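You operate a simulated robot arm through the tools that you are given. There is no shell and no other tool.

Carry out the task below with a simulated two-armed robot. There is one attempt and no reset: what you move stays moved.

## Task
Tape, fold and roll down the hem that the blue ticket names.
Fine: the hem must stay down by itself; put the tape layer and roller back. Set down upright: dark red tape layer, orange seam roller.

It is judged by the outcome, as a careful person would: the job done as asked, and still so three seconds after it is handed in. It fails if anything else is knocked over, pushed out of place, dropped, spilled or broken. Flat cloth is picked up by pressing the open fingertips on it (5 to 10 N) and closing them slowly along it; thin cloth reads only 2 to 8 mm in the jaws.

## Robot
Two 7-joint arms with fingered hands on one trunk that stands fixed in place. Base frame: the origin is at the foot of the trunk, x ahead of it, y to its left, z up. Lengths are in mm, angles in rad, forces in N, time in s.
The left shoulder is at [70, 166, 1218], the right one opposite. With the tool pointing down near the work surface each hand reaches from about 100 to 960 mm from the base axis, measured 20 degrees to its own side. Payload 4.1 kg a hand.
The TCP of each hand is the grasp point between the finger pads, 32 mm short of the fingertips. In the tool frame z runs along the fingers and y along their closing line. The gripper opens to 108 mm; its body begins 38 mm behind the TCP. The gripper is a hand of 4 fingers: y runs from the thumb to the fingers, the wrist lies at [-16, -108, -186] in the tool frame.
Orientation is told as [roll, pitch, yaw] about the base's x, y, z axes, in that order, counted from this pose: with the fingers straight down and the wrist toward the robot, the tool's x, y and z point along [0, 1, 0], [1, 0, 0] and [0, 0, -1] of the base frame.

## Interface
- The arms move only by the tool arm_command. It takes "left_moves", "right_moves" or both (then of equal length, played together; a hand with none holds still); each is a list of rows, each an object (a shift or turn left out is 0) with "angular": the turn, a rotation vector about the tool's x, y, z in rad, a list of three; "delta_pos": the shift along the tool's x, y, z in mm, a list of three. In form: [{"angular": [ax, ay, az], "delta_pos": [x, y, z]}, ...]. A call has 1 to 20 rows; each row is the pose to reach, as a shift and turn from the pose commanded when the call began, along the tool's axes at that moment. Each row takes 0.2 s and may step no farther than 50 mm and 0.15 rad from the row before; otherwise, the whole call is refused. A pose out of reach is approached as far as the arm can. The call stops where the force on the tool passes 60 N (or 10 N more than at its start, if that is more) or the arm is blocked; 0.2 s more then pass. In this call time passes only in rows, and 0.2 s behind the last. The reply holds the time, the measured pose of the TCP, the force on the tool along the base axes, the opening and the grip force, in the units named above and with some noise, with the torque about the TCP (base axes, N m) and any sound that the robot's microphone picked up.
- Cameras (640 x 400 px; columns grow to the right, rows downward): "scene" is now at [134.9, -29.9, 1444.9]; the picture's right is [-0.34, -0.94, 0.00], its down [-0.56, 0.20, -0.81] and it looks along [0.76, -0.28, -0.59] (base axes); focal length 367 px, centre (320, 200). "left" rides on the left gripper at [-64, -93, -132] in its tool frame; the picture's right is [-0.80, -0.28, 0.53], its down [0.55, -0.71, 0.45] and it looks along [0.25, 0.65, 0.72] (tool axes); focal length 247 px, centre (320, 200). "right" rides on the right gripper at [64, -93, -132] in its tool frame; the picture's right is [-0.80, 0.28, -0.53], its down [-0.55, -0.71, 0.45] and it looks along [-0.25, 0.65, 0.72] (tool axes); focal length 247 px, centre (320, 200). There is no depth. A picture from a camera that has moved, and an enlarged one, comes with that camera's place and axes in the base frame and with its lens.
- snapshot(camera): a new picture of that camera. No time passes.
- lift_body(by): slides the trunk up (or, below 0, down) by that many mm; the arms and the scene camera ride with it, the base frame stays. It gives what a move gives, with no picture.
- finger_targets(index, middle, ring, thumb_bend, hand): sets how far each is bent, from 0 (flat) to 1 (curled in); at 0.3 the hand is open as for a grip, at 0.7 the pads meet at the TCP. One left out holds its place. A second passes; each finger stops where it meets its share of the squeeze, and holds until it gets a number again. It is the only way to open and close the hand. It gives what a move gives, with no picture; readings hold the bend of each and the force on the fingers (four entries, about 0 where the hand has none), thumb and palm.
- head_to(pan, tilt): turns the head with the scene camera to pan (to the left, within 1.501 rad either way) and tilt (down, from -0.506 to 1.204), counted from straight ahead of the robot. It gives what a move gives.
- inspect(camera, box): a new picture of the part [left, top, right, bottom] of that camera's present view, enlarged. No time passes.
- sign_off(): hands the job in; it is judged then, once.

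Nothing tells you positions but the pictures and the camera data. Unless the task says otherwise, let go and move clear before handing in.

The tools are called after "Emit:" as a command line: name --argument value ..., lists and objects as JSON in quotes. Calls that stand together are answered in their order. arm_command: Moves the arms, as the interface text tells. Its arguments: {"type":"object","properties":{"left_moves":{"type":"array","items":{"type":"object","properties":{"angular":{"type":"array","items":{"type":"number"}},"delta_pos":{"type":"array","items":{"type":"number"}}}}},"right_moves":{"type":"array","items":{"type":"object","properties":{"angular":{"type":"array","items":{"type":"number"}},"delta_pos":{"type":"array","items":{"type":"number"}}}}}},"required":[]} The other tools are called the same way: lift_body (by) moves the trunk up or down; finger_targets (index, middle, ring, thumb_bend, hand) moves the fingers one by one; head_to (pan, tilt) turns the head that bears the scene camera; snapshot (camera) takes a picture; inspect (camera, box) takes an enlarged picture of a part of a camera's view; sign_off () hands the job in.

At the start:

```text
t: 0.0
left_tcp_pos: [534.8, 22.6, 1226.2]
left_tcp_rot: [-0.001, 0.0, 0.001]
left_contact_force: [0.7, -0.8, 0.8]
left_wrist_torque: [0.0, -0.01, 0.01]
left_gripper_width: 107.7
left_gripper_force: 0.1
left_shape: jaw
left_bend: [0.3, 0.3, 0.3, 0.3]
left_finger forces: [0.0, 0.1, 0.1, 0.1, 0.0, 0.0]
right_tcp_pos: [466.5, -437.0, 1206.7]
right_tcp_rot: [-0.001, 0.001, 0.001]
right_contact_force: [-0.3, 0.1, 0.0]
right_wrist_torque: [0.0, 0.01, 0.02]
right_gripper_width: 107.8
right_gripper_force: 0.0
right_shape: jaw
right_bend: [0.3, 0.3, 0.3, 0.3]
right_finger forces: [0.1, 0.0, 0.1, 0.0, 0.0, 0.0]
trunk travel left (down, up): [-725.0, 215.0]
head pan, tilt (commanded): [-0.349, 0.632]
```

scene: 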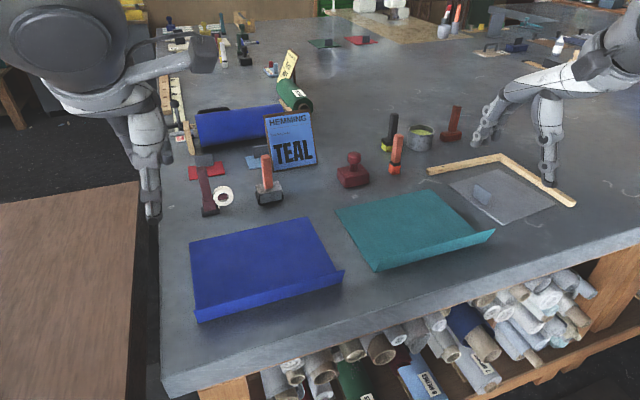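
right: 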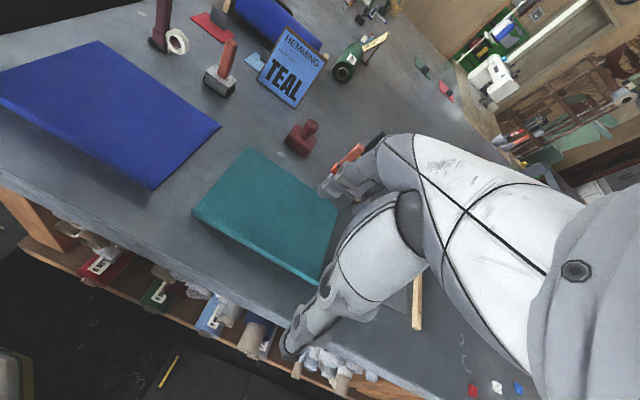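
left: 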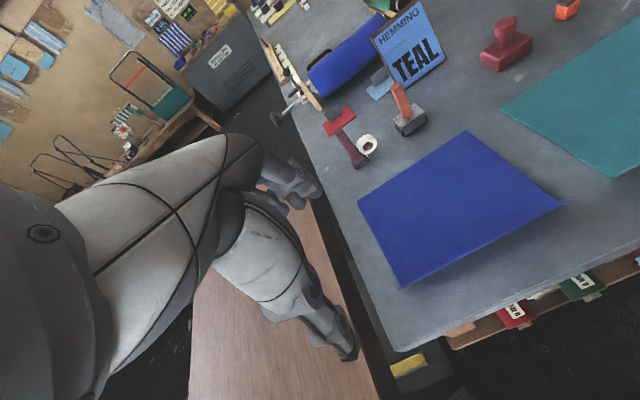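

The blue ticket reads "HEMMING … TEAL", so the teal cloth on the right looks like the one; I'll zoom in on the ticket, the tools and the cloth before moving anything.

Emit:
inspect --camera "scene" --box '[240, 90, 340, 180]'

Emit:
inspect --camera "scene" --box '[320, 160, 520, 285]'

Emit:
inspect --camera "scene" --box '[170, 130, 310, 220]'

Emit:
inspect --camera "scene" --box '[320, 90, 480, 190]'

Emit:
inspect --camera "left" --box '[310, 0, 450, 180]'

Emit:
inspect --camera "right" --box '[140, 0, 360, 160]'

```text
4.44 times, centred on (290, 135) of scene
camera zoom: at [134.9, -29.9, 1444.9], right [-0.34, -0.94, 0.0], down [-0.56, 0.2, -0.81], along [0.76, -0.28, -0.59], focal length 1630 px, centre (453, 489)
```

zoom: 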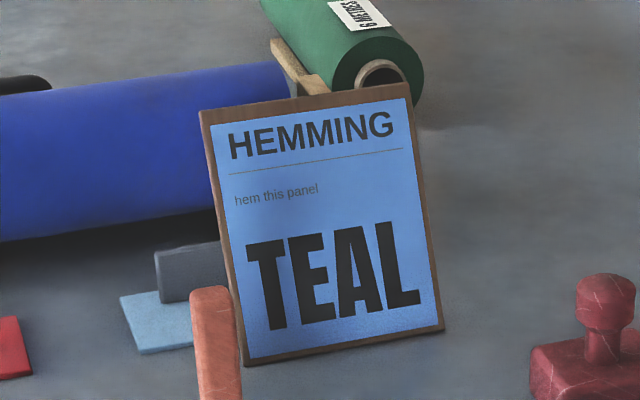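

```text
3.20 times, centred on (420, 222) of scene
camera zoom: at [134.9, -29.9, 1444.9], right [-0.34, -0.94, 0.0], down [-0.56, 0.2, -0.81], along [0.76, -0.28, -0.59], focal length 1173 px, centre (0, 128)
```

zoom: 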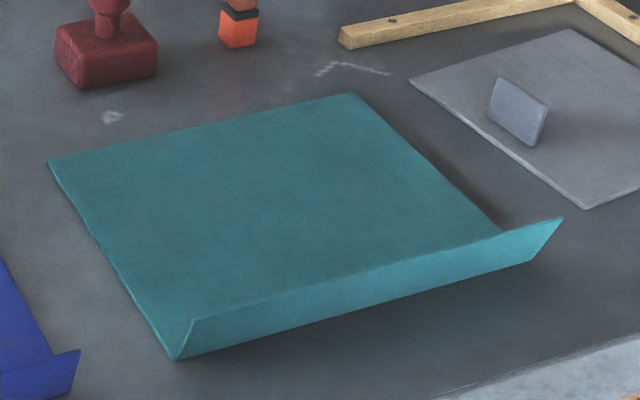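

```text
4.44 times, centred on (240, 175) of scene
camera zoom: at [134.9, -29.9, 1444.9], right [-0.34, -0.94, 0.0], down [-0.56, 0.2, -0.81], along [0.76, -0.28, -0.59], focal length 1630 px, centre (676, 311)
```

zoom: 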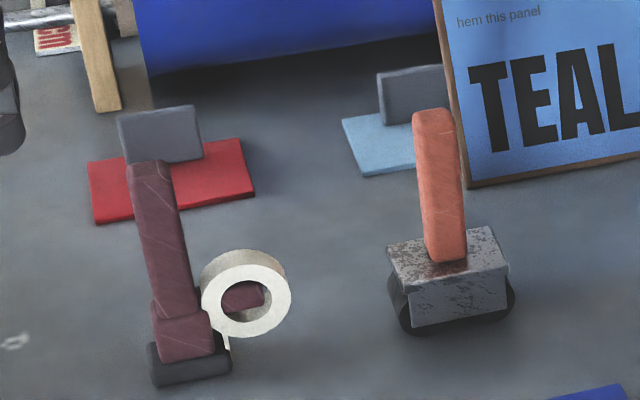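

```text
4.00 times, centred on (400, 140) of scene
camera zoom: at [134.9, -29.9, 1444.9], right [-0.34, -0.94, 0.0], down [-0.56, 0.2, -0.81], along [0.76, -0.28, -0.59], focal length 1466 px, centre (0, 440)
```

zoom: 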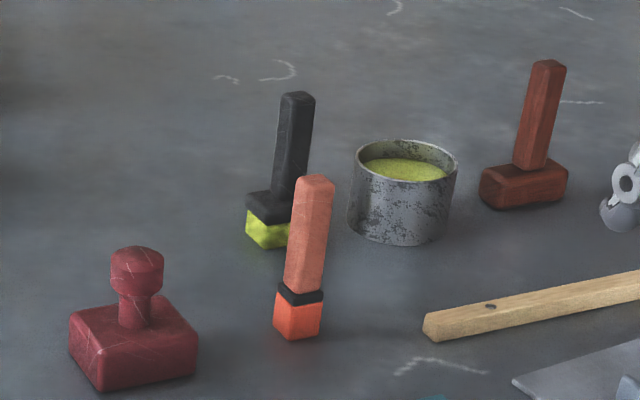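

```text
2.22 times, centred on (380, 90) of left
camera zoom: at [442.0, -41.5, 1358.6], right [-0.28, -0.8, -0.53], down [-0.71, 0.55, -0.45], along [0.65, 0.25, -0.72], focal length 549 px, centre (187, 444)
```

zoom: 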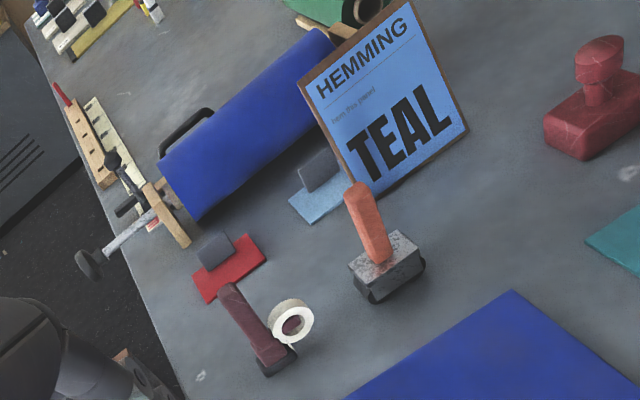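

```text
2.50 times, centred on (250, 80) of right
camera zoom: at [373.1, -371.8, 1337.7], right [0.28, -0.8, 0.53], down [-0.71, -0.55, -0.45], along [0.65, -0.25, -0.72], focal length 617 px, centre (495, 500)
```

zoom: 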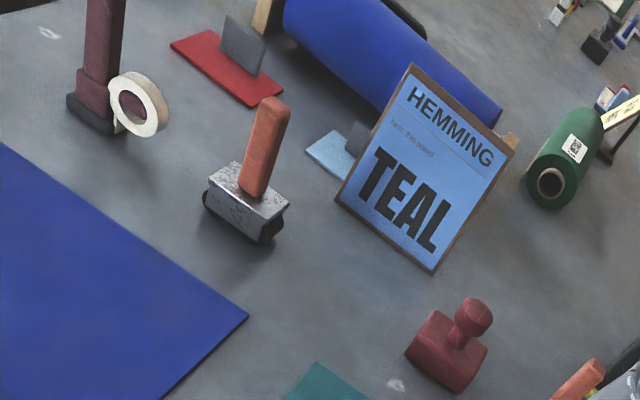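

The ticket says "hem this panel: TEAL". The teal panel looks axis-aligned, about x 568–782 and y −571 to −304, with its flap standing along the near edge; I'll look closer at the tape layer, the roller and the flap.

Emit:
inspect --camera "scene" --box '[190, 155, 240, 220]'

Emit:
inspect --camera "scene" --box '[245, 145, 295, 210]'

Emit:
inspect --camera "left" --box '[310, 100, 390, 180]'

Emit:
inspect --camera "left" --box '[370, 70, 450, 150]'

Emit:
inspect --camera "right" --box '[140, 0, 260, 110]'

Emit:
inspect --camera "right" --box '[180, 130, 360, 300]'

```text
6.15 times, centred on (215, 188) of scene
camera zoom: at [134.9, -29.9, 1444.9], right [-0.34, -0.94, 0.0], down [-0.56, 0.2, -0.81], along [0.76, -0.28, -0.59], focal length 2256 px, centre (966, 277)
```

zoom: 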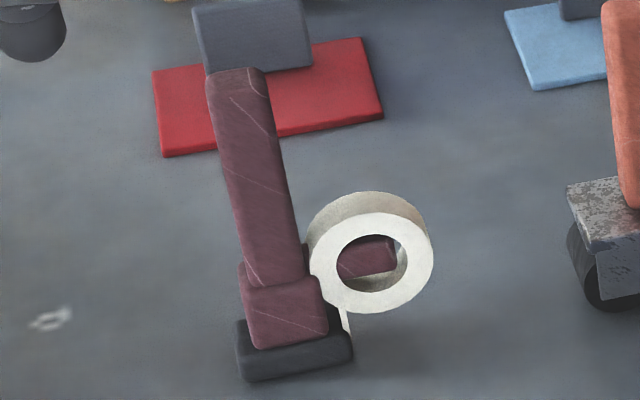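

```text
6.15 times, centred on (270, 178) of scene
camera zoom: at [134.9, -29.9, 1444.9], right [-0.34, -0.94, 0.0], down [-0.56, 0.2, -0.81], along [0.76, -0.28, -0.59], focal length 2256 px, centre (628, 338)
```

zoom: 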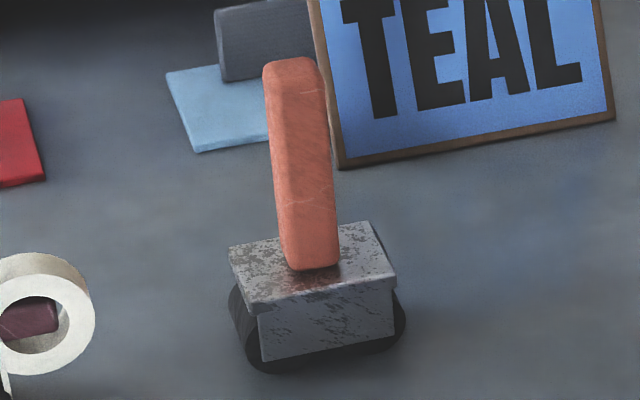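

```text
5.00 times, centred on (350, 140) of left
camera zoom: at [442.0, -41.5, 1358.6], right [-0.28, -0.8, -0.53], down [-0.71, 0.55, -0.45], along [0.65, 0.25, -0.72], focal length 1235 px, centre (170, 500)
```

zoom: 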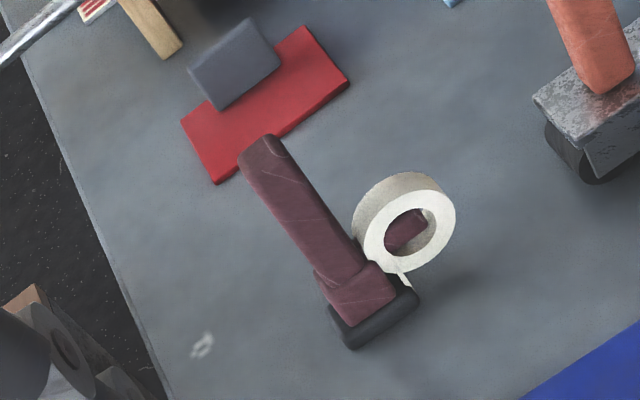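

```text
5.00 times, centred on (410, 110) of left
camera zoom: at [442.0, -41.5, 1358.6], right [-0.28, -0.8, -0.53], down [-0.71, 0.55, -0.45], along [0.65, 0.25, -0.72], focal length 1235 px, centre (-130, 650)
```

zoom: 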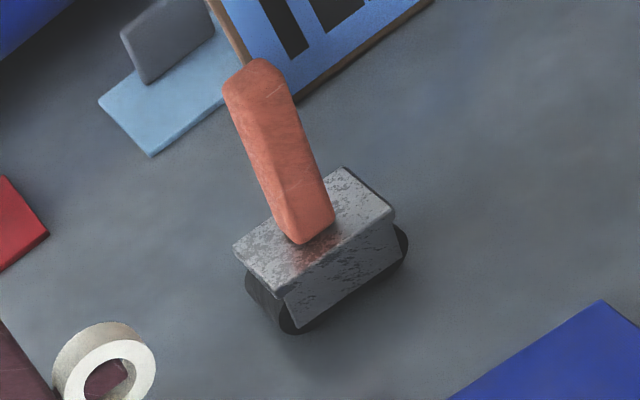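

```text
3.64 times, centred on (200, 55) of right
camera zoom: at [373.1, -371.8, 1337.7], right [0.28, -0.8, 0.53], down [-0.71, -0.55, -0.45], along [0.65, -0.25, -0.72], focal length 898 px, centre (756, 727)
```

zoom: 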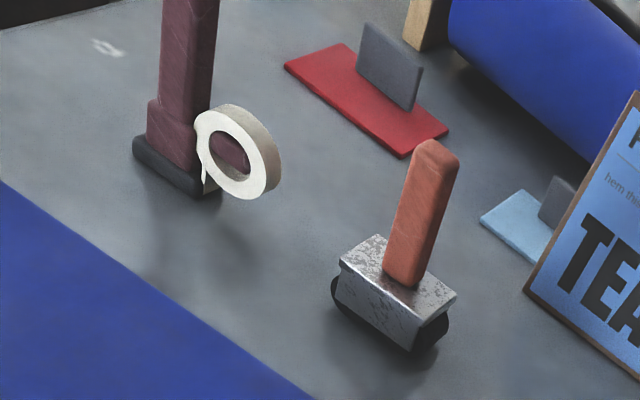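

```text
2.35 times, centred on (270, 215) of right
camera zoom: at [373.1, -371.8, 1337.7], right [0.28, -0.8, 0.53], down [-0.71, -0.55, -0.45], along [0.65, -0.25, -0.72], focal length 581 px, centre (438, 165)
```

zoom: 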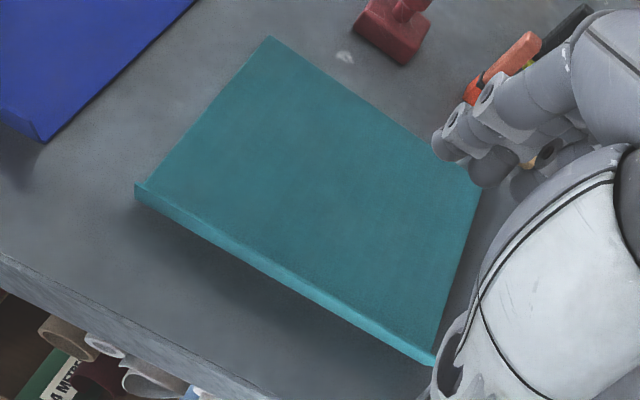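

I can see the tape roll hangs on the −y side of the dark red layer's handle. I need to know which way the orange roller's drum runs, so I'll zoom closer and check other views.

Emit:
inspect --camera "scene" --box '[258, 175, 288, 208]'

Emit:
inspect --camera "left" --box '[390, 95, 430, 140]'

Emit:
inspect --camera "right" --box '[195, 55, 245, 105]'

Emit:
inspect --camera "right" --box '[155, 20, 200, 60]'

Emit:
inspect --camera "left" --box '[340, 125, 390, 175]'

Emit:
inspect --camera "scene" --box '[360, 225, 430, 280]'

Emit:
inspect --camera "scene" --box '[440, 205, 520, 260]'

```text
12.12 times, centred on (273, 192) of scene
camera zoom: at [134.9, -29.9, 1444.9], right [-0.34, -0.94, 0.0], down [-0.56, 0.2, -0.81], along [0.76, -0.28, -0.59], focal length 4444 px, centre (890, 303)
```

zoom: 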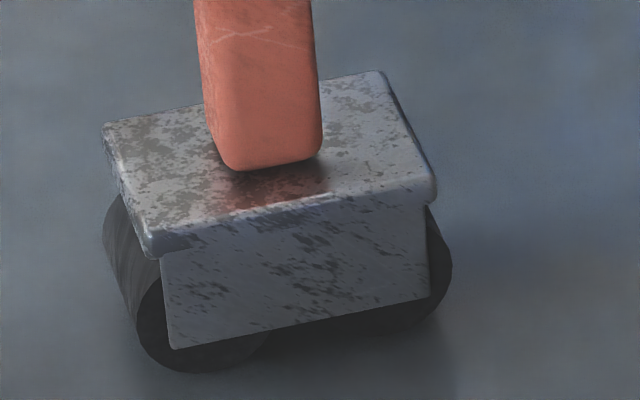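

```text
8.89 times, centred on (410, 118) of left
camera zoom: at [442.0, -41.5, 1358.6], right [-0.28, -0.8, -0.53], down [-0.71, 0.55, -0.45], along [0.65, 0.25, -0.72], focal length 2195 px, centre (-480, 933)
```

zoom: 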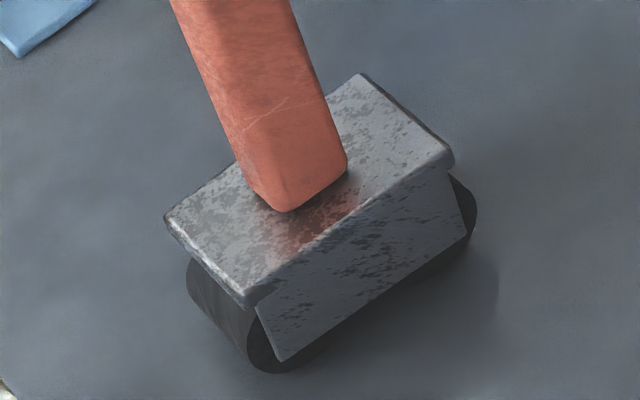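

```text
8.00 times, centred on (220, 80) of right
camera zoom: at [373.1, -371.8, 1337.7], right [0.28, -0.8, 0.53], down [-0.71, -0.55, -0.45], along [0.65, -0.25, -0.72], focal length 1976 px, centre (1120, 1160)
```

zoom: 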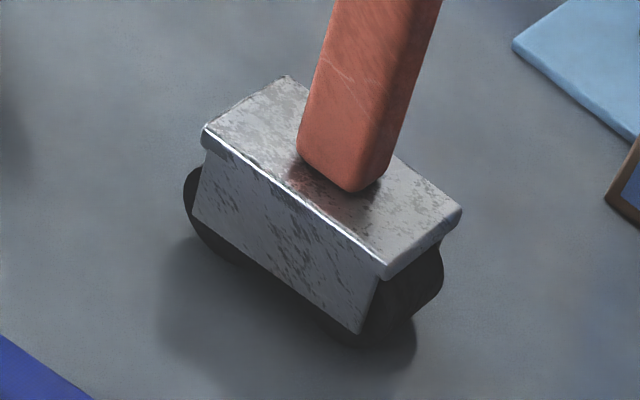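

```text
10.00 times, centred on (178, 40) of right
camera zoom: at [373.1, -371.8, 1337.7], right [0.28, -0.8, 0.53], down [-0.71, -0.55, -0.45], along [0.65, -0.25, -0.72], focal length 2470 px, centre (1745, 1800)
```

zoom: 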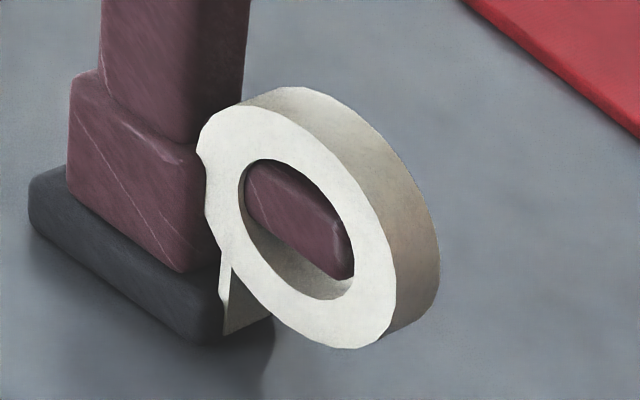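

```text
8.00 times, centred on (365, 150) of left
camera zoom: at [442.0, -41.5, 1358.6], right [-0.28, -0.8, -0.53], down [-0.71, 0.55, -0.45], along [0.65, 0.25, -0.72], focal length 1976 px, centre (-40, 600)
```

zoom: 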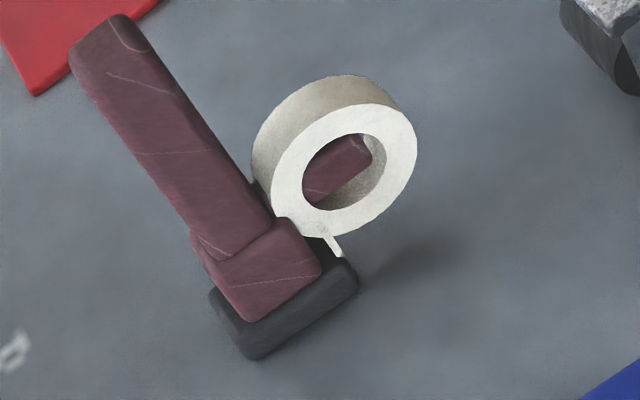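

```text
7.27 times, centred on (395, 252) of scene
camera zoom: at [134.9, -29.9, 1444.9], right [-0.34, -0.94, 0.0], down [-0.56, 0.2, -0.81], along [0.76, -0.28, -0.59], focal length 2666 px, centre (-226, -182)
```

zoom: 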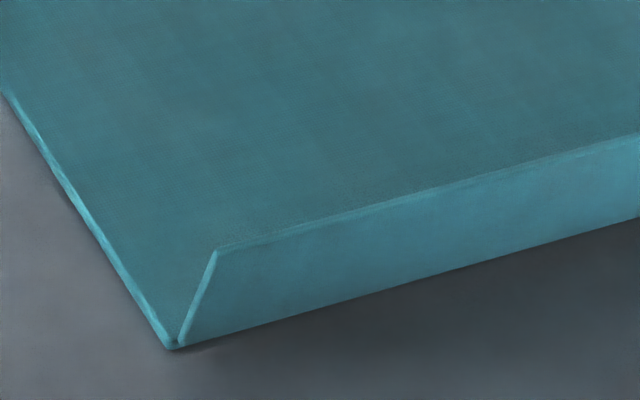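

```text
7.27 times, centred on (480, 232) of scene
camera zoom: at [134.9, -29.9, 1444.9], right [-0.34, -0.94, 0.0], down [-0.56, 0.2, -0.81], along [0.76, -0.28, -0.59], focal length 2666 px, centre (-844, -36)
```

zoom: 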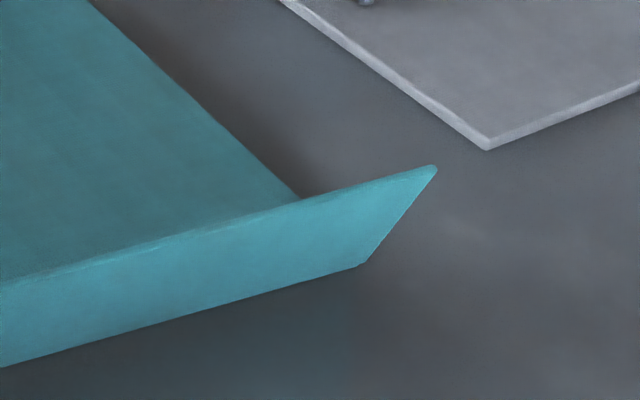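

The table top triangulates to about z 889. The tape layer's shoe is near (890, −21) with its handle top near z 1013, and the seam roller is near (903, −170), its two drums rolling along y. The left arm goes aside first, then the right hand goes up over the tape layer.

Emit:
arm_command --left_moves '[{"delta_pos": [40, -10, 0]}, {"delta_pos": [80, -20, 0]}, {"delta_pos": [120, -30, 0]}, {"delta_pos": [160, -40, 0]}, {"delta_pos": [200, -50, 0]}, {"delta_pos": [240, -60, 0]}]'

```text
t: 1.4
left_tcp_pos: [473.8, 265.5, 1228.8]
left_tcp_rot: [-0.001, -0.001, -0.003]
left_contact_force: [-0.4, 0.2, 1.0]
left_wrist_torque: [-0.01, 0.02, -0.02]
left_gripper_width: 107.5
left_gripper_force: 0.0
left_shape: jaw
left_bend: [0.3, 0.3, 0.3, 0.3]
left_finger forces: [0.1, 0.1, 0.0, 0.0, 0.1, 0.0]
right_tcp_pos: [464.1, -436.1, 1208.1]
right_tcp_rot: [-0.001, -0.003, 0.0]
right_contact_force: [0.0, -0.1, 0.2]
right_wrist_torque: [-0.03, 0.0, -0.02]
right_gripper_width: 107.8
right_gripper_force: 0.0
right_shape: jaw
right_bend: [0.3, 0.3, 0.3, 0.3]
right_finger forces: [0.0, 0.0, 0.0, 0.1, 0.0, 0.0]
trunk travel left (down, up): [-725.0, 215.0]
head pan, tilt (commanded): [-0.349, 0.632]
```

The left arm is clear. Next the right hand rises over to a point short of the tape layer so its wrist camera can look at it.

Emit:
arm_command --right_moves '[{"delta_pos": [31, 31, 0]}, {"delta_pos": [62, 62, 0]}, {"delta_pos": [93, 93, 0]}, {"delta_pos": [124, 124, 0]}, {"delta_pos": [155, 155, 0]}, {"delta_pos": [186, 186, 0]}, {"delta_pos": [217, 217, 0]}, {"delta_pos": [248, 248, 0]}, {"delta_pos": [279, 279, 0]}, {"delta_pos": [310, 310, 0]}, {"delta_pos": [341, 341, 0]}, {"delta_pos": [372, 372, 0]}]'

Emit:
snapshot --camera "right"

Emit:
snapshot --camera "scene"

```text
t: 4.0
left_tcp_pos: [476.5, 264.3, 1226.0]
left_tcp_rot: [0.0, 0.003, 0.0]
left_contact_force: [-0.7, 0.0, 0.3]
left_wrist_torque: [0.01, -0.01, -0.01]
left_gripper_width: 107.6
left_gripper_force: 0.0
left_shape: jaw
left_bend: [0.3, 0.3, 0.3, 0.3]
left_finger forces: [0.0, 0.0, 0.0, 0.0, 0.1, 0.1]
right_tcp_pos: [653.1, -232.9, 1206.2]
right_tcp_rot: [0.0, -0.001, 0.001]
right_contact_force: [-0.1, 0.5, -0.6]
right_wrist_torque: [-0.02, -0.01, 0.0]
right_gripper_width: 107.6
right_gripper_force: 0.0
right_shape: jaw
right_bend: [0.3, 0.3, 0.3, 0.3]
right_finger forces: [0.1, 0.0, 0.1, 0.0, 0.1, 0.1]
right hand out of reach, approached as far as the arm can: row 7, 8, 9, 10, 11, 12
trunk travel left (down, up): [-725.0, 215.0]
head pan, tilt (commanded): [-0.349, 0.632]
```

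```text
taken
camera right: at [561.0, -166.8, 1337.8], right [0.28, -0.8, 0.53], down [-0.71, -0.55, -0.45], along [0.65, -0.25, -0.72], focal length 247 px, centre (320, 200)
```

right: 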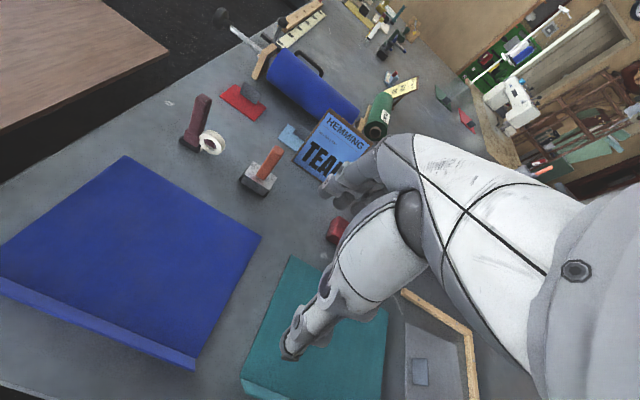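

```text
taken
camera scene: at [135.2, -29.5, 1444.9], right [-0.34, -0.94, 0.0], down [-0.56, 0.2, -0.81], along [0.76, -0.28, -0.59], focal length 367 px, centre (320, 200)
```

scene: 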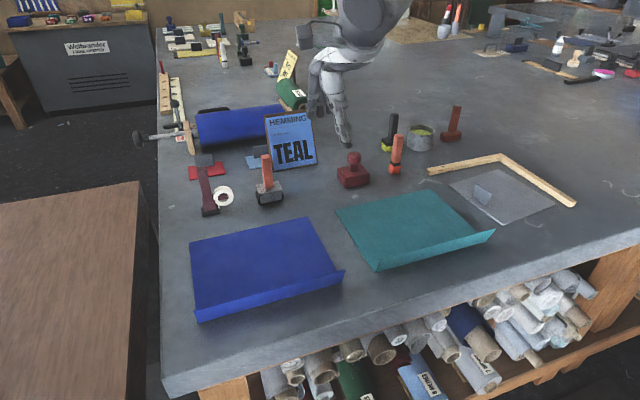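

The arm ran out of reach at that height with the hand pointing down and stopped near (653, −233, 1206), clear of everything. I'll go lower, where the reach is longer.

Emit:
arm_command --right_moves '[{"delta_pos": [0, 0, 30]}, {"delta_pos": [0, 0, 60]}, {"delta_pos": [0, 0, 90]}]'

```text
t: 4.8
left_tcp_pos: [475.9, 264.3, 1227.5]
left_tcp_rot: [0.002, 0.002, 0.0]
left_contact_force: [-0.5, 0.0, 0.6]
left_wrist_torque: [-0.03, -0.01, -0.01]
left_gripper_width: 107.6
left_gripper_force: 0.1
left_shape: jaw
left_bend: [0.3, 0.3, 0.3, 0.3]
left_finger forces: [0.1, 0.0, 0.0, 0.1, 0.1, 0.1]
right_tcp_pos: [644.4, -243.5, 1120.9]
right_tcp_rot: [0.0, -0.001, 0.0]
right_contact_force: [-0.3, 0.4, -0.6]
right_wrist_torque: [0.02, 0.02, -0.01]
right_gripper_width: 108.0
right_gripper_force: 0.1
right_shape: jaw
right_bend: [0.3, 0.3, 0.3, 0.3]
right_finger forces: [0.1, 0.0, 0.0, 0.0, 0.0, 0.1]
right hand out of reach, approached as far as the arm can: row 2, 3
trunk travel left (down, up): [-725.0, 215.0]
head pan, tilt (commanded): [-0.349, 0.632]
```

The limit seems to be wrist flexion with the wrist above the shoulder. I'll raise the trunk so the arm slopes down to the work, then go forward again lower down.

Emit:
lift_body --by 120

Emit:
arm_command --right_moves '[{"delta_pos": [0, 0, 40]}, {"delta_pos": [0, 0, 80]}, {"delta_pos": [0, 0, 120]}, {"delta_pos": [20, 20, 130]}, {"delta_pos": [45, 50, 130]}]'

Emit:
snapshot --camera "scene"

```text
t: 6.3
left_tcp_pos: [476.7, 263.6, 1347.5]
left_tcp_rot: [0.0, -0.001, -0.002]
left_contact_force: [0.7, -0.5, 0.6]
left_wrist_torque: [-0.03, 0.0, 0.01]
left_gripper_width: 107.7
left_gripper_force: 0.1
left_shape: jaw
left_bend: [0.3, 0.3, 0.3, 0.3]
left_finger forces: [0.0, 0.0, 0.0, 0.1, 0.0, 0.0]
right_tcp_pos: [644.9, -243.4, 1242.8]
right_tcp_rot: [0.001, 0.001, 0.001]
right_contact_force: [0.0, -0.5, 0.9]
right_wrist_torque: [0.01, 0.01, 0.0]
right_gripper_width: 108.0
right_gripper_force: 0.0
right_shape: jaw
right_bend: [0.3, 0.3, 0.3, 0.3]
right_finger forces: [0.0, 0.0, 0.0, 0.0, 0.0, 0.1]
trunk travel left (down, up): [-845.0, 95.0]
head pan, tilt (commanded): [-0.349, 0.632]
```

```text
t: 7.5
left_tcp_pos: [476.7, 264.6, 1346.7]
left_tcp_rot: [0.0, 0.001, 0.0]
left_contact_force: [-0.8, 0.5, -0.5]
left_wrist_torque: [0.01, 0.02, -0.02]
left_gripper_width: 107.5
left_gripper_force: 0.0
left_shape: jaw
left_bend: [0.3, 0.3, 0.3, 0.3]
left_finger forces: [0.0, 0.1, 0.1, 0.0, 0.1, 0.1]
right_tcp_pos: [619.3, -261.6, 1167.9]
right_tcp_rot: [0.0, 0.002, 0.002]
right_contact_force: [0.4, 0.7, -0.7]
right_wrist_torque: [0.04, -0.04, -0.01]
right_gripper_width: 108.0
right_gripper_force: 0.1
right_shape: jaw
right_bend: [0.3, 0.3, 0.3, 0.3]
right_finger forces: [0.0, 0.0, 0.1, 0.2, 0.1, 0.1]
right hand out of reach, approached as far as the arm can: row 1, 2, 3, 4, 5
trunk travel left (down, up): [-845.0, 95.0]
head pan, tilt (commanded): [-0.349, 0.632]
```

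```text
taken
camera scene: at [135.0, -29.3, 1564.9], right [-0.34, -0.94, 0.0], down [-0.56, 0.2, -0.81], along [0.76, -0.28, -0.59], focal length 367 px, centre (320, 200)
```

scene: 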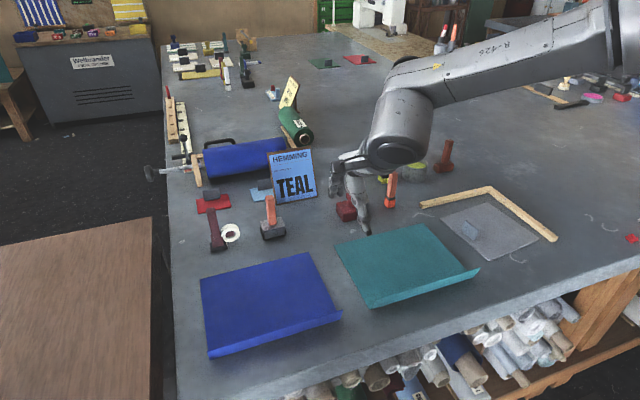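

The elbow is swung out to the right and the arm seems to be held at a joint limit there. I'll back off toward the robot, go down in small checked steps, and see whether a different approach lets it extend.

Emit:
arm_command --right_moves '[{"delta_pos": [0, -40, 0]}, {"delta_pos": [0, -80, 0]}, {"delta_pos": [0, -120, 0]}, {"delta_pos": [0, -160, 0]}, {"delta_pos": [0, -200, 0]}, {"delta_pos": [0, -200, 40]}, {"delta_pos": [0, -200, 80]}]'

Emit:
snapshot --camera "scene"

```text
t: 9.1
left_tcp_pos: [479.5, 263.2, 1346.4]
left_tcp_rot: [0.0, 0.002, -0.001]
left_contact_force: [0.6, 1.6, -0.2]
left_wrist_torque: [-0.03, 0.0, -0.03]
left_gripper_width: 107.4
left_gripper_force: 0.0
left_shape: jaw
left_bend: [0.3, 0.3, 0.3, 0.3]
left_finger forces: [0.1, 0.0, 0.0, 0.0, 0.0, 0.0]
right_tcp_pos: [421.4, -264.3, 1087.5]
right_tcp_rot: [0.003, 0.002, -0.001]
right_contact_force: [0.7, -1.3, 0.0]
right_wrist_torque: [0.01, 0.03, 0.0]
right_gripper_width: 107.8
right_gripper_force: 0.1
right_shape: jaw
right_bend: [0.3, 0.3, 0.3, 0.3]
right_finger forces: [0.0, 0.0, 0.0, 0.1, 0.2, 0.0]
trunk travel left (down, up): [-845.0, 95.0]
head pan, tilt (commanded): [-0.349, 0.632]
```

```text
taken
camera scene: at [138.1, -30.2, 1564.7], right [-0.34, -0.94, 0.0], down [-0.56, 0.2, -0.81], along [0.76, -0.28, -0.59], focal length 367 px, centre (320, 200)
```

scene: 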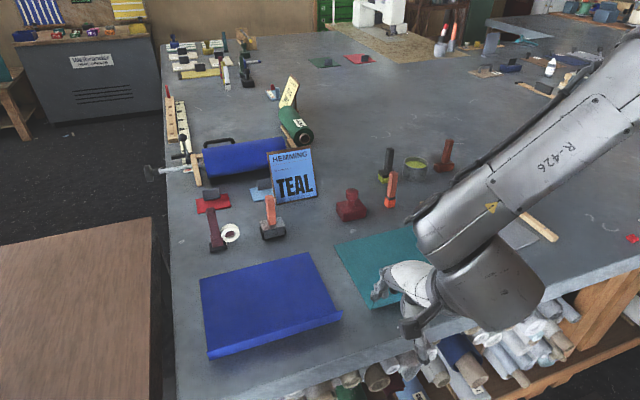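

The hand is back at (421, −264, 1087) and moves freely there. I'll test extending straight ahead at this lower height.

Emit:
arm_command --right_moves '[{"delta_pos": [0, 40, 0]}, {"delta_pos": [0, 80, 0]}, {"delta_pos": [0, 120, 0]}, {"delta_pos": [0, 160, 0]}, {"delta_pos": [0, 200, 0]}, {"delta_pos": [0, 240, 0]}, {"delta_pos": [0, 280, 0]}, {"delta_pos": [0, 320, 0]}]'

Emit:
snapshot --camera "scene"

```text
t: 10.9
left_tcp_pos: [475.6, 263.0, 1346.9]
left_tcp_rot: [-0.001, 0.0, 0.002]
left_contact_force: [0.7, -0.2, 0.3]
left_wrist_torque: [0.01, -0.02, 0.02]
left_gripper_width: 107.7
left_gripper_force: 0.0
left_shape: jaw
left_bend: [0.3, 0.3, 0.3, 0.3]
left_finger forces: [0.0, 0.0, 0.1, 0.0, 0.0, 0.0]
right_tcp_pos: [648.9, -315.6, 1155.5]
right_tcp_rot: [0.003, 0.0, 0.001]
right_contact_force: [-0.4, 0.5, -0.6]
right_wrist_torque: [-0.03, -0.01, -0.02]
right_gripper_width: 107.7
right_gripper_force: 0.2
right_shape: jaw
right_bend: [0.3, 0.3, 0.3, 0.3]
right_finger forces: [0.0, 0.1, 0.0, 0.0, 0.0, 0.0]
right hand out of reach, approached as far as the arm can: row 3, 4, 5, 6, 7, 8
trunk travel left (down, up): [-845.0, 95.0]
head pan, tilt (commanded): [-0.349, 0.632]
```

```text
taken
camera scene: at [135.5, -30.0, 1564.8], right [-0.34, -0.94, 0.0], down [-0.56, 0.2, -0.81], along [0.76, -0.28, -0.59], focal length 367 px, centre (320, 200)
```

scene: 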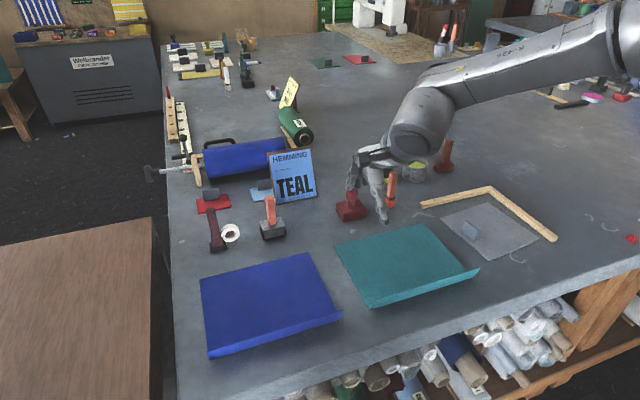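

It stops near x 650 while the forearm comes in from the right. Turning the hand so its wrist lines up with the forearm may free it, so I'll yaw the hand and try again.

Emit:
arm_command --right_moves '[{"angular": [0, 0, -0.14]}, {"angular": [0, 0, -0.28]}, {"angular": [0, 0, -0.42]}, {"angular": [0, 0, -0.56]}, {"angular": [0, 0, -0.7]}, {"angular": [0, 0, -0.7], "delta_pos": [0, 0, 40]}, {"angular": [0, 0, -0.7], "delta_pos": [0, 0, 80]}]'

```text
t: 12.5
left_tcp_pos: [476.3, 263.2, 1347.7]
left_tcp_rot: [0.001, 0.0, -0.001]
left_contact_force: [0.0, 0.4, -1.3]
left_wrist_torque: [0.03, 0.01, 0.02]
left_gripper_width: 107.6
left_gripper_force: 0.1
left_shape: jaw
left_bend: [0.3, 0.3, 0.3, 0.3]
left_finger forces: [0.0, 0.1, 0.0, 0.0, 0.0, 0.1]
right_tcp_pos: [556.4, -251.7, 1094.9]
right_tcp_rot: [-0.066, -0.017, 0.642]
right_contact_force: [-0.2, 0.5, -0.3]
right_wrist_torque: [0.01, 0.03, -0.02]
right_gripper_width: 108.0
right_gripper_force: 0.1
right_shape: jaw
right_bend: [0.3, 0.3, 0.3, 0.3]
right_finger forces: [0.0, 0.0, 0.0, 0.1, 0.0, 0.0]
right hand out of reach, approached as far as the arm can: row 3, 4, 5, 6, 7
trunk travel left (down, up): [-845.0, 95.0]
head pan, tilt (commanded): [-0.349, 0.632]
```

Yawing that way pulled it back, so the limit is on the other side. I'll turn the head to see the elbow's posture.

Emit:
head_to --pan -0.95 --tilt 0.45

Emit:
snapshot --camera "scene"

```text
t: 13.5
left_tcp_pos: [476.7, 264.7, 1347.4]
left_tcp_rot: [-0.001, -0.001, 0.0]
left_contact_force: [0.0, 0.4, -0.4]
left_wrist_torque: [-0.03, 0.02, -0.02]
left_gripper_width: 107.6
left_gripper_force: 0.1
left_shape: jaw
left_bend: [0.3, 0.3, 0.3, 0.3]
left_finger forces: [0.1, 0.0, 0.0, 0.1, 0.0, 0.0]
right_tcp_pos: [557.7, -249.7, 1094.7]
right_tcp_rot: [-0.066, -0.017, 0.642]
right_contact_force: [-0.8, -0.7, -0.1]
right_wrist_torque: [0.04, 0.0, -0.02]
right_gripper_width: 107.8
right_gripper_force: 0.1
right_shape: jaw
right_bend: [0.3, 0.3, 0.3, 0.3]
right_finger forces: [0.1, 0.0, 0.0, 0.0, 0.1, 0.0]
trunk travel left (down, up): [-845.0, 95.0]
head pan, tilt (commanded): [-0.949, 0.45]
```

```text
taken
camera scene: at [106.6, -74.4, 1581.2], right [-0.81, -0.58, 0.0], down [-0.25, 0.35, -0.9], along [0.52, -0.73, -0.44], focal length 367 px, centre (320, 200)
```

scene: 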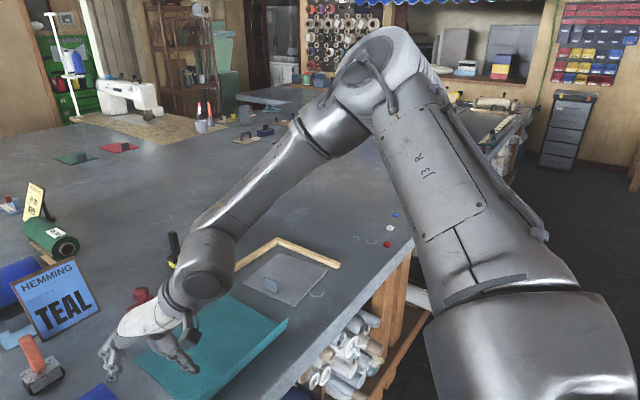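

The elbow is high and out to the right. The limit acted against positive yaw, so I'll rotate the hand the other way here and then try to extend.

Emit:
arm_command --right_moves '[{"angular": [0, 0, 0.14]}, {"angular": [0, 0, 0.28]}, {"angular": [0, 0, 0.42]}, {"angular": [0, 0, 0.56]}, {"angular": [0, 0, 0.7]}, {"angular": [0, 0, 0.84]}, {"angular": [0, 0, 0.98]}, {"angular": [0, 0, 1.1]}]'

Emit:
snapshot --camera "scene"

```text
t: 15.3
left_tcp_pos: [475.5, 263.3, 1346.3]
left_tcp_rot: [0.0, 0.0, -0.001]
left_contact_force: [0.4, -0.9, 0.2]
left_wrist_torque: [-0.01, -0.03, -0.01]
left_gripper_width: 107.6
left_gripper_force: 0.0
left_shape: jaw
left_bend: [0.3, 0.3, 0.3, 0.3]
left_finger forces: [0.0, 0.0, 0.1, 0.0, 0.0, 0.1]
right_tcp_pos: [535.6, -287.9, 1131.1]
right_tcp_rot: [-0.014, -0.065, -0.459]
right_contact_force: [0.5, -0.8, -0.7]
right_wrist_torque: [-0.03, 0.03, 0.03]
right_gripper_width: 107.9
right_gripper_force: 0.0
right_shape: jaw
right_bend: [0.3, 0.3, 0.3, 0.3]
right_finger forces: [0.1, 0.0, 0.0, 0.0, 0.1, 0.0]
right hand out of reach, approached as far as the arm can: row 1, 2, 3, 4, 5, 6, 7, 8
trunk travel left (down, up): [-845.0, 95.0]
head pan, tilt (commanded): [-0.949, 0.45]
```

```text
taken
camera scene: at [106.2, -74.4, 1581.2], right [-0.81, -0.58, 0.0], down [-0.25, 0.35, -0.9], along [0.52, -0.73, -0.44], focal length 367 px, centre (320, 200)
```

scene: 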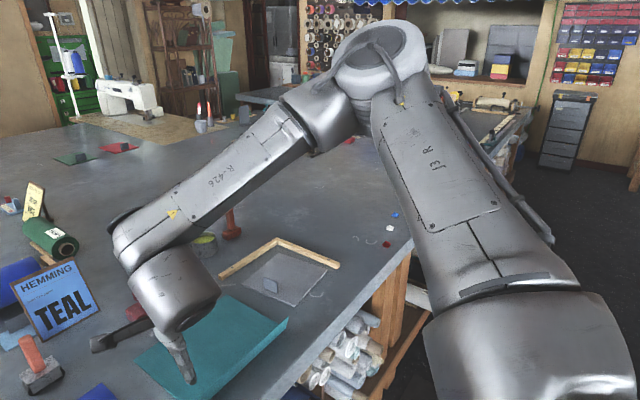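

That also stays limited. I'll go back to a relaxed posture like the start (near (470, −437)), level the hand, and then try going low before reaching forward.

Emit:
arm_command --right_moves '[{"angular": [0.012, 0.006, -0.09], "delta_pos": [-33, 1, 0]}, {"angular": [0.024, 0.012, -0.18], "delta_pos": [-66, 3, 0]}, {"angular": [0.036, 0.018, -0.27], "delta_pos": [-99, 4, 0]}, {"angular": [0.05, 0.024, -0.36], "delta_pos": [-132, 6, 0]}, {"angular": [0.062, 0.029, -0.459], "delta_pos": [-163, 7, 0]}]'

Emit:
lift_body --by -120

Emit:
snapshot --camera "scene"

```text
t: 16.5
left_tcp_pos: [474.4, 262.2, 1348.1]
left_tcp_rot: [0.0, -0.002, 0.0]
left_contact_force: [-0.4, 0.4, 0.5]
left_wrist_torque: [0.0, 0.0, -0.03]
left_gripper_width: 107.4
left_gripper_force: 0.1
left_shape: jaw
left_bend: [0.3, 0.3, 0.3, 0.3]
left_finger forces: [0.0, 0.1, 0.0, 0.0, 0.0, 0.0]
right_tcp_pos: [468.5, -439.3, 1133.0]
right_tcp_rot: [0.004, -0.002, 0.001]
right_contact_force: [-1.0, 0.3, -0.4]
right_wrist_torque: [-0.02, -0.03, 0.0]
right_gripper_width: 107.8
right_gripper_force: 0.0
right_shape: jaw
right_bend: [0.3, 0.3, 0.3, 0.3]
right_finger forces: [0.0, 0.1, 0.0, 0.0, 0.0, 0.1]
trunk travel left (down, up): [-845.0, 95.0]
head pan, tilt (commanded): [-0.949, 0.45]
```

```text
t: 18.0
left_tcp_pos: [475.9, 264.5, 1226.9]
left_tcp_rot: [0.001, 0.0, 0.0]
left_contact_force: [-0.3, 0.1, 0.1]
left_wrist_torque: [0.05, 0.02, 0.0]
left_gripper_width: 107.5
left_gripper_force: 0.0
left_shape: jaw
left_bend: [0.3, 0.3, 0.3, 0.3]
left_finger forces: [0.0, 0.0, 0.0, 0.1, 0.0, 0.1]
right_tcp_pos: [470.1, -436.8, 1014.5]
right_tcp_rot: [0.0, 0.0, 0.0]
right_contact_force: [-0.3, -0.6, -0.2]
right_wrist_torque: [0.02, 0.01, -0.02]
right_gripper_width: 107.8
right_gripper_force: 0.0
right_shape: jaw
right_bend: [0.3, 0.3, 0.3, 0.3]
right_finger forces: [0.1, 0.0, 0.1, 0.1, 0.1, 0.0]
trunk travel left (down, up): [-725.0, 215.0]
head pan, tilt (commanded): [-0.949, 0.45]
```

```text
taken
camera scene: at [106.1, -74.5, 1461.3], right [-0.81, -0.58, 0.0], down [-0.25, 0.35, -0.9], along [0.52, -0.73, -0.44], focal length 367 px, centre (320, 200)
```

scene: 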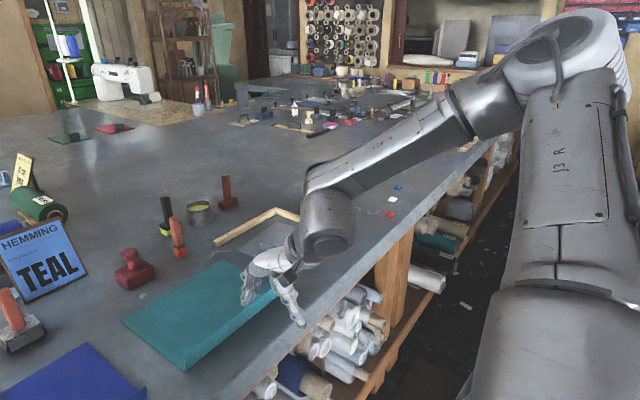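

The hand is level at (470, −437, 1014) with 40 mm of clearance above the flap. Now I'll try straight forward along y = −437.

Emit:
arm_command --right_moves '[{"delta_pos": [0, 35, 0]}, {"delta_pos": [0, 70, 0]}, {"delta_pos": [0, 105, 0]}, {"delta_pos": [0, 140, 0]}, {"delta_pos": [0, 175, 0]}, {"delta_pos": [0, 210, 0]}]'

Emit:
snapshot --camera "scene"

```text
t: 19.4
left_tcp_pos: [476.6, 265.2, 1226.2]
left_tcp_rot: [-0.001, 0.0, 0.0]
left_contact_force: [-0.1, 0.3, -0.9]
left_wrist_torque: [-0.02, 0.04, 0.01]
left_gripper_width: 107.4
left_gripper_force: 0.0
left_shape: jaw
left_bend: [0.3, 0.3, 0.3, 0.3]
left_finger forces: [0.0, 0.0, 0.0, 0.0, 0.1, 0.1]
right_tcp_pos: [667.0, -426.4, 1018.0]
right_tcp_rot: [-0.004, -0.001, -0.003]
right_contact_force: [0.5, -0.6, -0.1]
right_wrist_torque: [0.01, -0.01, -0.02]
right_gripper_width: 107.8
right_gripper_force: 0.2
right_shape: jaw
right_bend: [0.3, 0.3, 0.3, 0.3]
right_finger forces: [0.0, 0.1, 0.1, 0.0, 0.1, 0.1]
right hand out of reach, approached as far as the arm can: row 6
trunk travel left (down, up): [-725.0, 215.0]
head pan, tilt (commanded): [-0.949, 0.45]
```

```text
taken
camera scene: at [106.8, -73.3, 1461.2], right [-0.81, -0.58, 0.0], down [-0.25, 0.35, -0.9], along [0.52, -0.73, -0.43], focal length 367 px, centre (320, 200)
```

scene: 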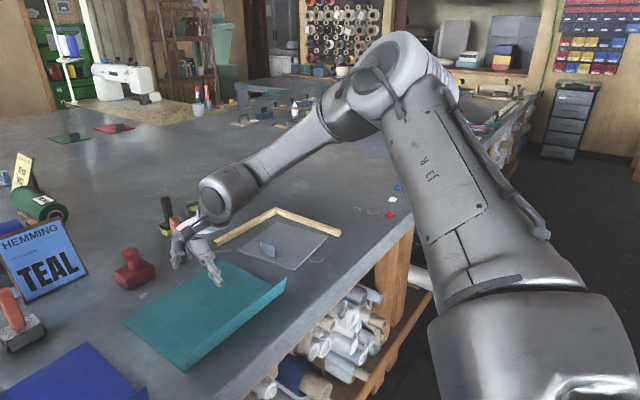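

The arm still bends at the elbow by about 85°, so something other than length is limiting it. I'll tip the fingers a little forward here to test whether it's wrist flexion.

Emit:
arm_command --right_moves '[{"angular": [-0.12, 0, 0]}, {"angular": [-0.24, 0, 0]}, {"angular": [-0.36, 0, 0]}, {"angular": [-0.36, 0, 0], "delta_pos": [0, 35, 0]}, {"angular": [-0.36, 0, 0], "delta_pos": [0, 70, 0]}, {"angular": [-0.36, 0, 0], "delta_pos": [0, 105, 0]}]'

Emit:
snapshot --camera "scene"

```text
t: 20.8
left_tcp_pos: [476.4, 264.7, 1227.8]
left_tcp_rot: [-0.001, 0.0, 0.001]
left_contact_force: [-0.1, -0.2, -0.6]
left_wrist_torque: [-0.03, 0.03, -0.04]
left_gripper_width: 107.9
left_gripper_force: 0.1
left_shape: jaw
left_bend: [0.3, 0.3, 0.3, 0.3]
left_finger forces: [0.0, 0.0, 0.1, 0.0, 0.0, 0.0]
right_tcp_pos: [721.8, -436.8, 1047.7]
right_tcp_rot: [-0.003, -0.358, 0.002]
right_contact_force: [-0.2, 0.1, 0.4]
right_wrist_torque: [0.0, 0.01, 0.01]
right_gripper_width: 107.9
right_gripper_force: 0.1
right_shape: jaw
right_bend: [0.3, 0.3, 0.3, 0.3]
right_finger forces: [0.1, 0.0, 0.1, 0.0, 0.0, 0.1]
right hand out of reach, approached as far as the arm can: row 3, 4, 5, 6
trunk travel left (down, up): [-725.0, 215.0]
head pan, tilt (commanded): [-0.949, 0.45]
```

```text
taken
camera scene: at [105.8, -75.0, 1461.2], right [-0.81, -0.58, 0.0], down [-0.25, 0.35, -0.9], along [0.52, -0.73, -0.44], focal length 367 px, centre (320, 200)
```

scene: 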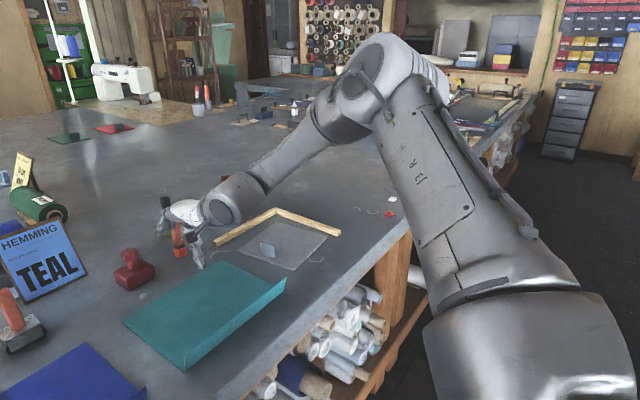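

The wrist point hasn't moved since last time, so the shoulder's first joint must be at its stop, in an elbow-over branch. I'll bring the hand back in, raise the trunk and lower the hand beside the body so the elbow swings down out of that branch, then reach forward again.

Emit:
arm_command --right_moves '[{"angular": [0.06, 0, 0], "delta_pos": [0, -39, -15]}, {"angular": [0.12, 0, 0], "delta_pos": [0, -78, -30]}, {"angular": [0.18, 0, 0], "delta_pos": [0, -118, -44]}, {"angular": [0.24, 0, 0], "delta_pos": [0, -157, -59]}, {"angular": [0.3, 0, 0], "delta_pos": [0, -196, -74]}, {"angular": [0.358, 0, 0], "delta_pos": [0, -236, -88]}]'

Emit:
lift_body --by 214

Emit:
snapshot --camera "scene"

```text
t: 22.2
left_tcp_pos: [473.8, 263.6, 1229.4]
left_tcp_rot: [0.002, -0.001, 0.001]
left_contact_force: [0.0, -0.2, -0.2]
left_wrist_torque: [0.01, -0.03, 0.01]
left_gripper_width: 107.7
left_gripper_force: 0.0
left_shape: jaw
left_bend: [0.3, 0.3, 0.3, 0.3]
left_finger forces: [0.0, 0.0, 0.0, 0.0, 0.0, 0.0]
right_tcp_pos: [467.4, -437.8, 1046.0]
right_tcp_rot: [0.002, -0.003, 0.002]
right_contact_force: [-0.3, -0.2, 0.4]
right_wrist_torque: [0.02, -0.06, -0.02]
right_gripper_width: 107.8
right_gripper_force: 0.0
right_shape: jaw
right_bend: [0.3, 0.3, 0.3, 0.3]
right_finger forces: [0.0, 0.0, 0.0, 0.1, 0.1, 0.1]
trunk travel left (down, up): [-725.0, 215.0]
head pan, tilt (commanded): [-0.949, 0.45]
```

```text
t: 24.5
left_tcp_pos: [476.2, 264.8, 1441.4]
left_tcp_rot: [0.0, -0.001, 0.0]
left_contact_force: [-0.1, 0.8, -0.1]
left_wrist_torque: [-0.03, -0.04, 0.01]
left_gripper_width: 107.7
left_gripper_force: 0.0
left_shape: jaw
left_bend: [0.3, 0.3, 0.3, 0.3]
left_finger forces: [0.0, 0.0, 0.0, 0.1, 0.0, 0.0]
right_tcp_pos: [469.4, -438.1, 1260.1]
right_tcp_rot: [0.0, -0.001, 0.001]
right_contact_force: [0.3, -0.8, 1.1]
right_wrist_torque: [-0.02, 0.0, 0.0]
right_gripper_width: 107.6
right_gripper_force: 0.1
right_shape: jaw
right_bend: [0.3, 0.3, 0.3, 0.3]
right_finger forces: [0.1, 0.1, 0.0, 0.0, 0.0, 0.1]
trunk travel left (down, up): [-939.0, 1.0]
head pan, tilt (commanded): [-0.949, 0.45]
```

```text
taken
camera scene: at [106.3, -74.7, 1675.2], right [-0.81, -0.58, 0.0], down [-0.25, 0.35, -0.9], along [0.52, -0.73, -0.44], focal length 367 px, centre (320, 200)
```

scene: 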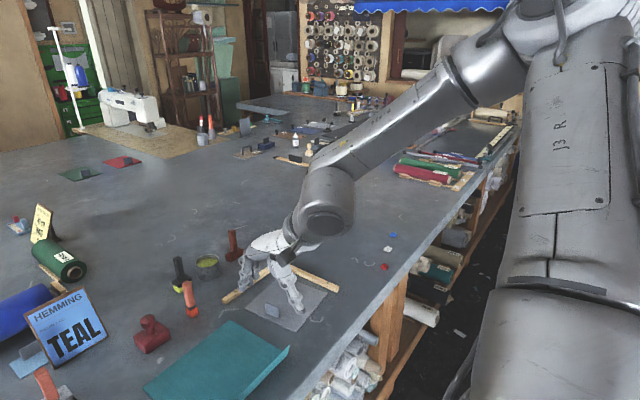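

Trunk is up and the hand is at (469, −438, 1260). Now I'll bring it back and down beside the body, in front of the table edge (about x 500).

Emit:
arm_command --right_moves '[{"delta_pos": [4, -25, 20]}, {"delta_pos": [8, -50, 40]}, {"delta_pos": [12, -75, 65]}, {"delta_pos": [16, -100, 95]}, {"delta_pos": [20, -125, 125]}, {"delta_pos": [24, -145, 160]}, {"delta_pos": [28, -160, 195]}, {"delta_pos": [32, -170, 230]}, {"delta_pos": [36, -175, 265]}, {"delta_pos": [40, -180, 300]}]'

Emit:
head_to --pan -1.3 --tilt 0.6

Emit:
snapshot --camera "scene"

```text
t: 26.7
left_tcp_pos: [476.2, 264.4, 1442.5]
left_tcp_rot: [0.0, -0.001, 0.0]
left_contact_force: [0.0, 0.3, -0.3]
left_wrist_torque: [0.0, 0.02, -0.01]
left_gripper_width: 107.7
left_gripper_force: 0.1
left_shape: jaw
left_bend: [0.3, 0.3, 0.3, 0.3]
left_finger forces: [0.0, 0.0, 0.1, 0.0, 0.0, 0.0]
right_tcp_pos: [291.3, -398.5, 960.4]
right_tcp_rot: [-0.002, -0.002, 0.001]
right_contact_force: [0.5, 0.9, 0.1]
right_wrist_torque: [0.0, 0.05, 0.0]
right_gripper_width: 107.9
right_gripper_force: 0.1
right_shape: jaw
right_bend: [0.3, 0.3, 0.3, 0.3]
right_finger forces: [0.0, 0.1, 0.1, 0.0, 0.0, 0.1]
trunk travel left (down, up): [-939.0, 1.0]
head pan, tilt (commanded): [-0.949, 0.45]
```

```text
t: 27.5
left_tcp_pos: [476.1, 264.1, 1441.0]
left_tcp_rot: [0.0, 0.001, 0.001]
left_contact_force: [0.2, -0.2, 0.2]
left_wrist_torque: [0.0, 0.01, -0.03]
left_gripper_width: 107.7
left_gripper_force: 0.0
left_shape: jaw
left_bend: [0.3, 0.3, 0.3, 0.3]
left_finger forces: [0.0, 0.0, 0.0, 0.1, 0.0, 0.0]
right_tcp_pos: [291.2, -397.5, 960.0]
right_tcp_rot: [0.001, 0.0, 0.0]
right_contact_force: [0.1, -0.9, -0.2]
right_wrist_torque: [-0.01, 0.02, 0.01]
right_gripper_width: 107.9
right_gripper_force: 0.1
right_shape: jaw
right_bend: [0.3, 0.3, 0.3, 0.3]
right_finger forces: [0.0, 0.0, 0.0, 0.0, 0.0, 0.0]
trunk travel left (down, up): [-939.0, 1.0]
head pan, tilt (commanded): [-1.3, 0.6]
```

```text
taken
camera scene: at [76.2, -85.1, 1661.7], right [-0.96, -0.27, 0.0], down [-0.15, 0.54, -0.83], along [0.22, -0.8, -0.56], focal length 367 px, centre (320, 200)
```

scene: 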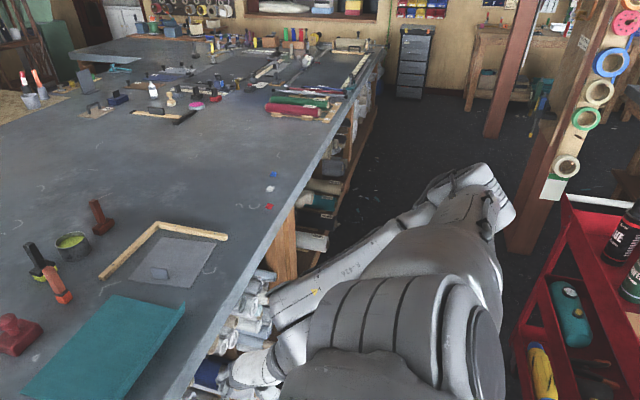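

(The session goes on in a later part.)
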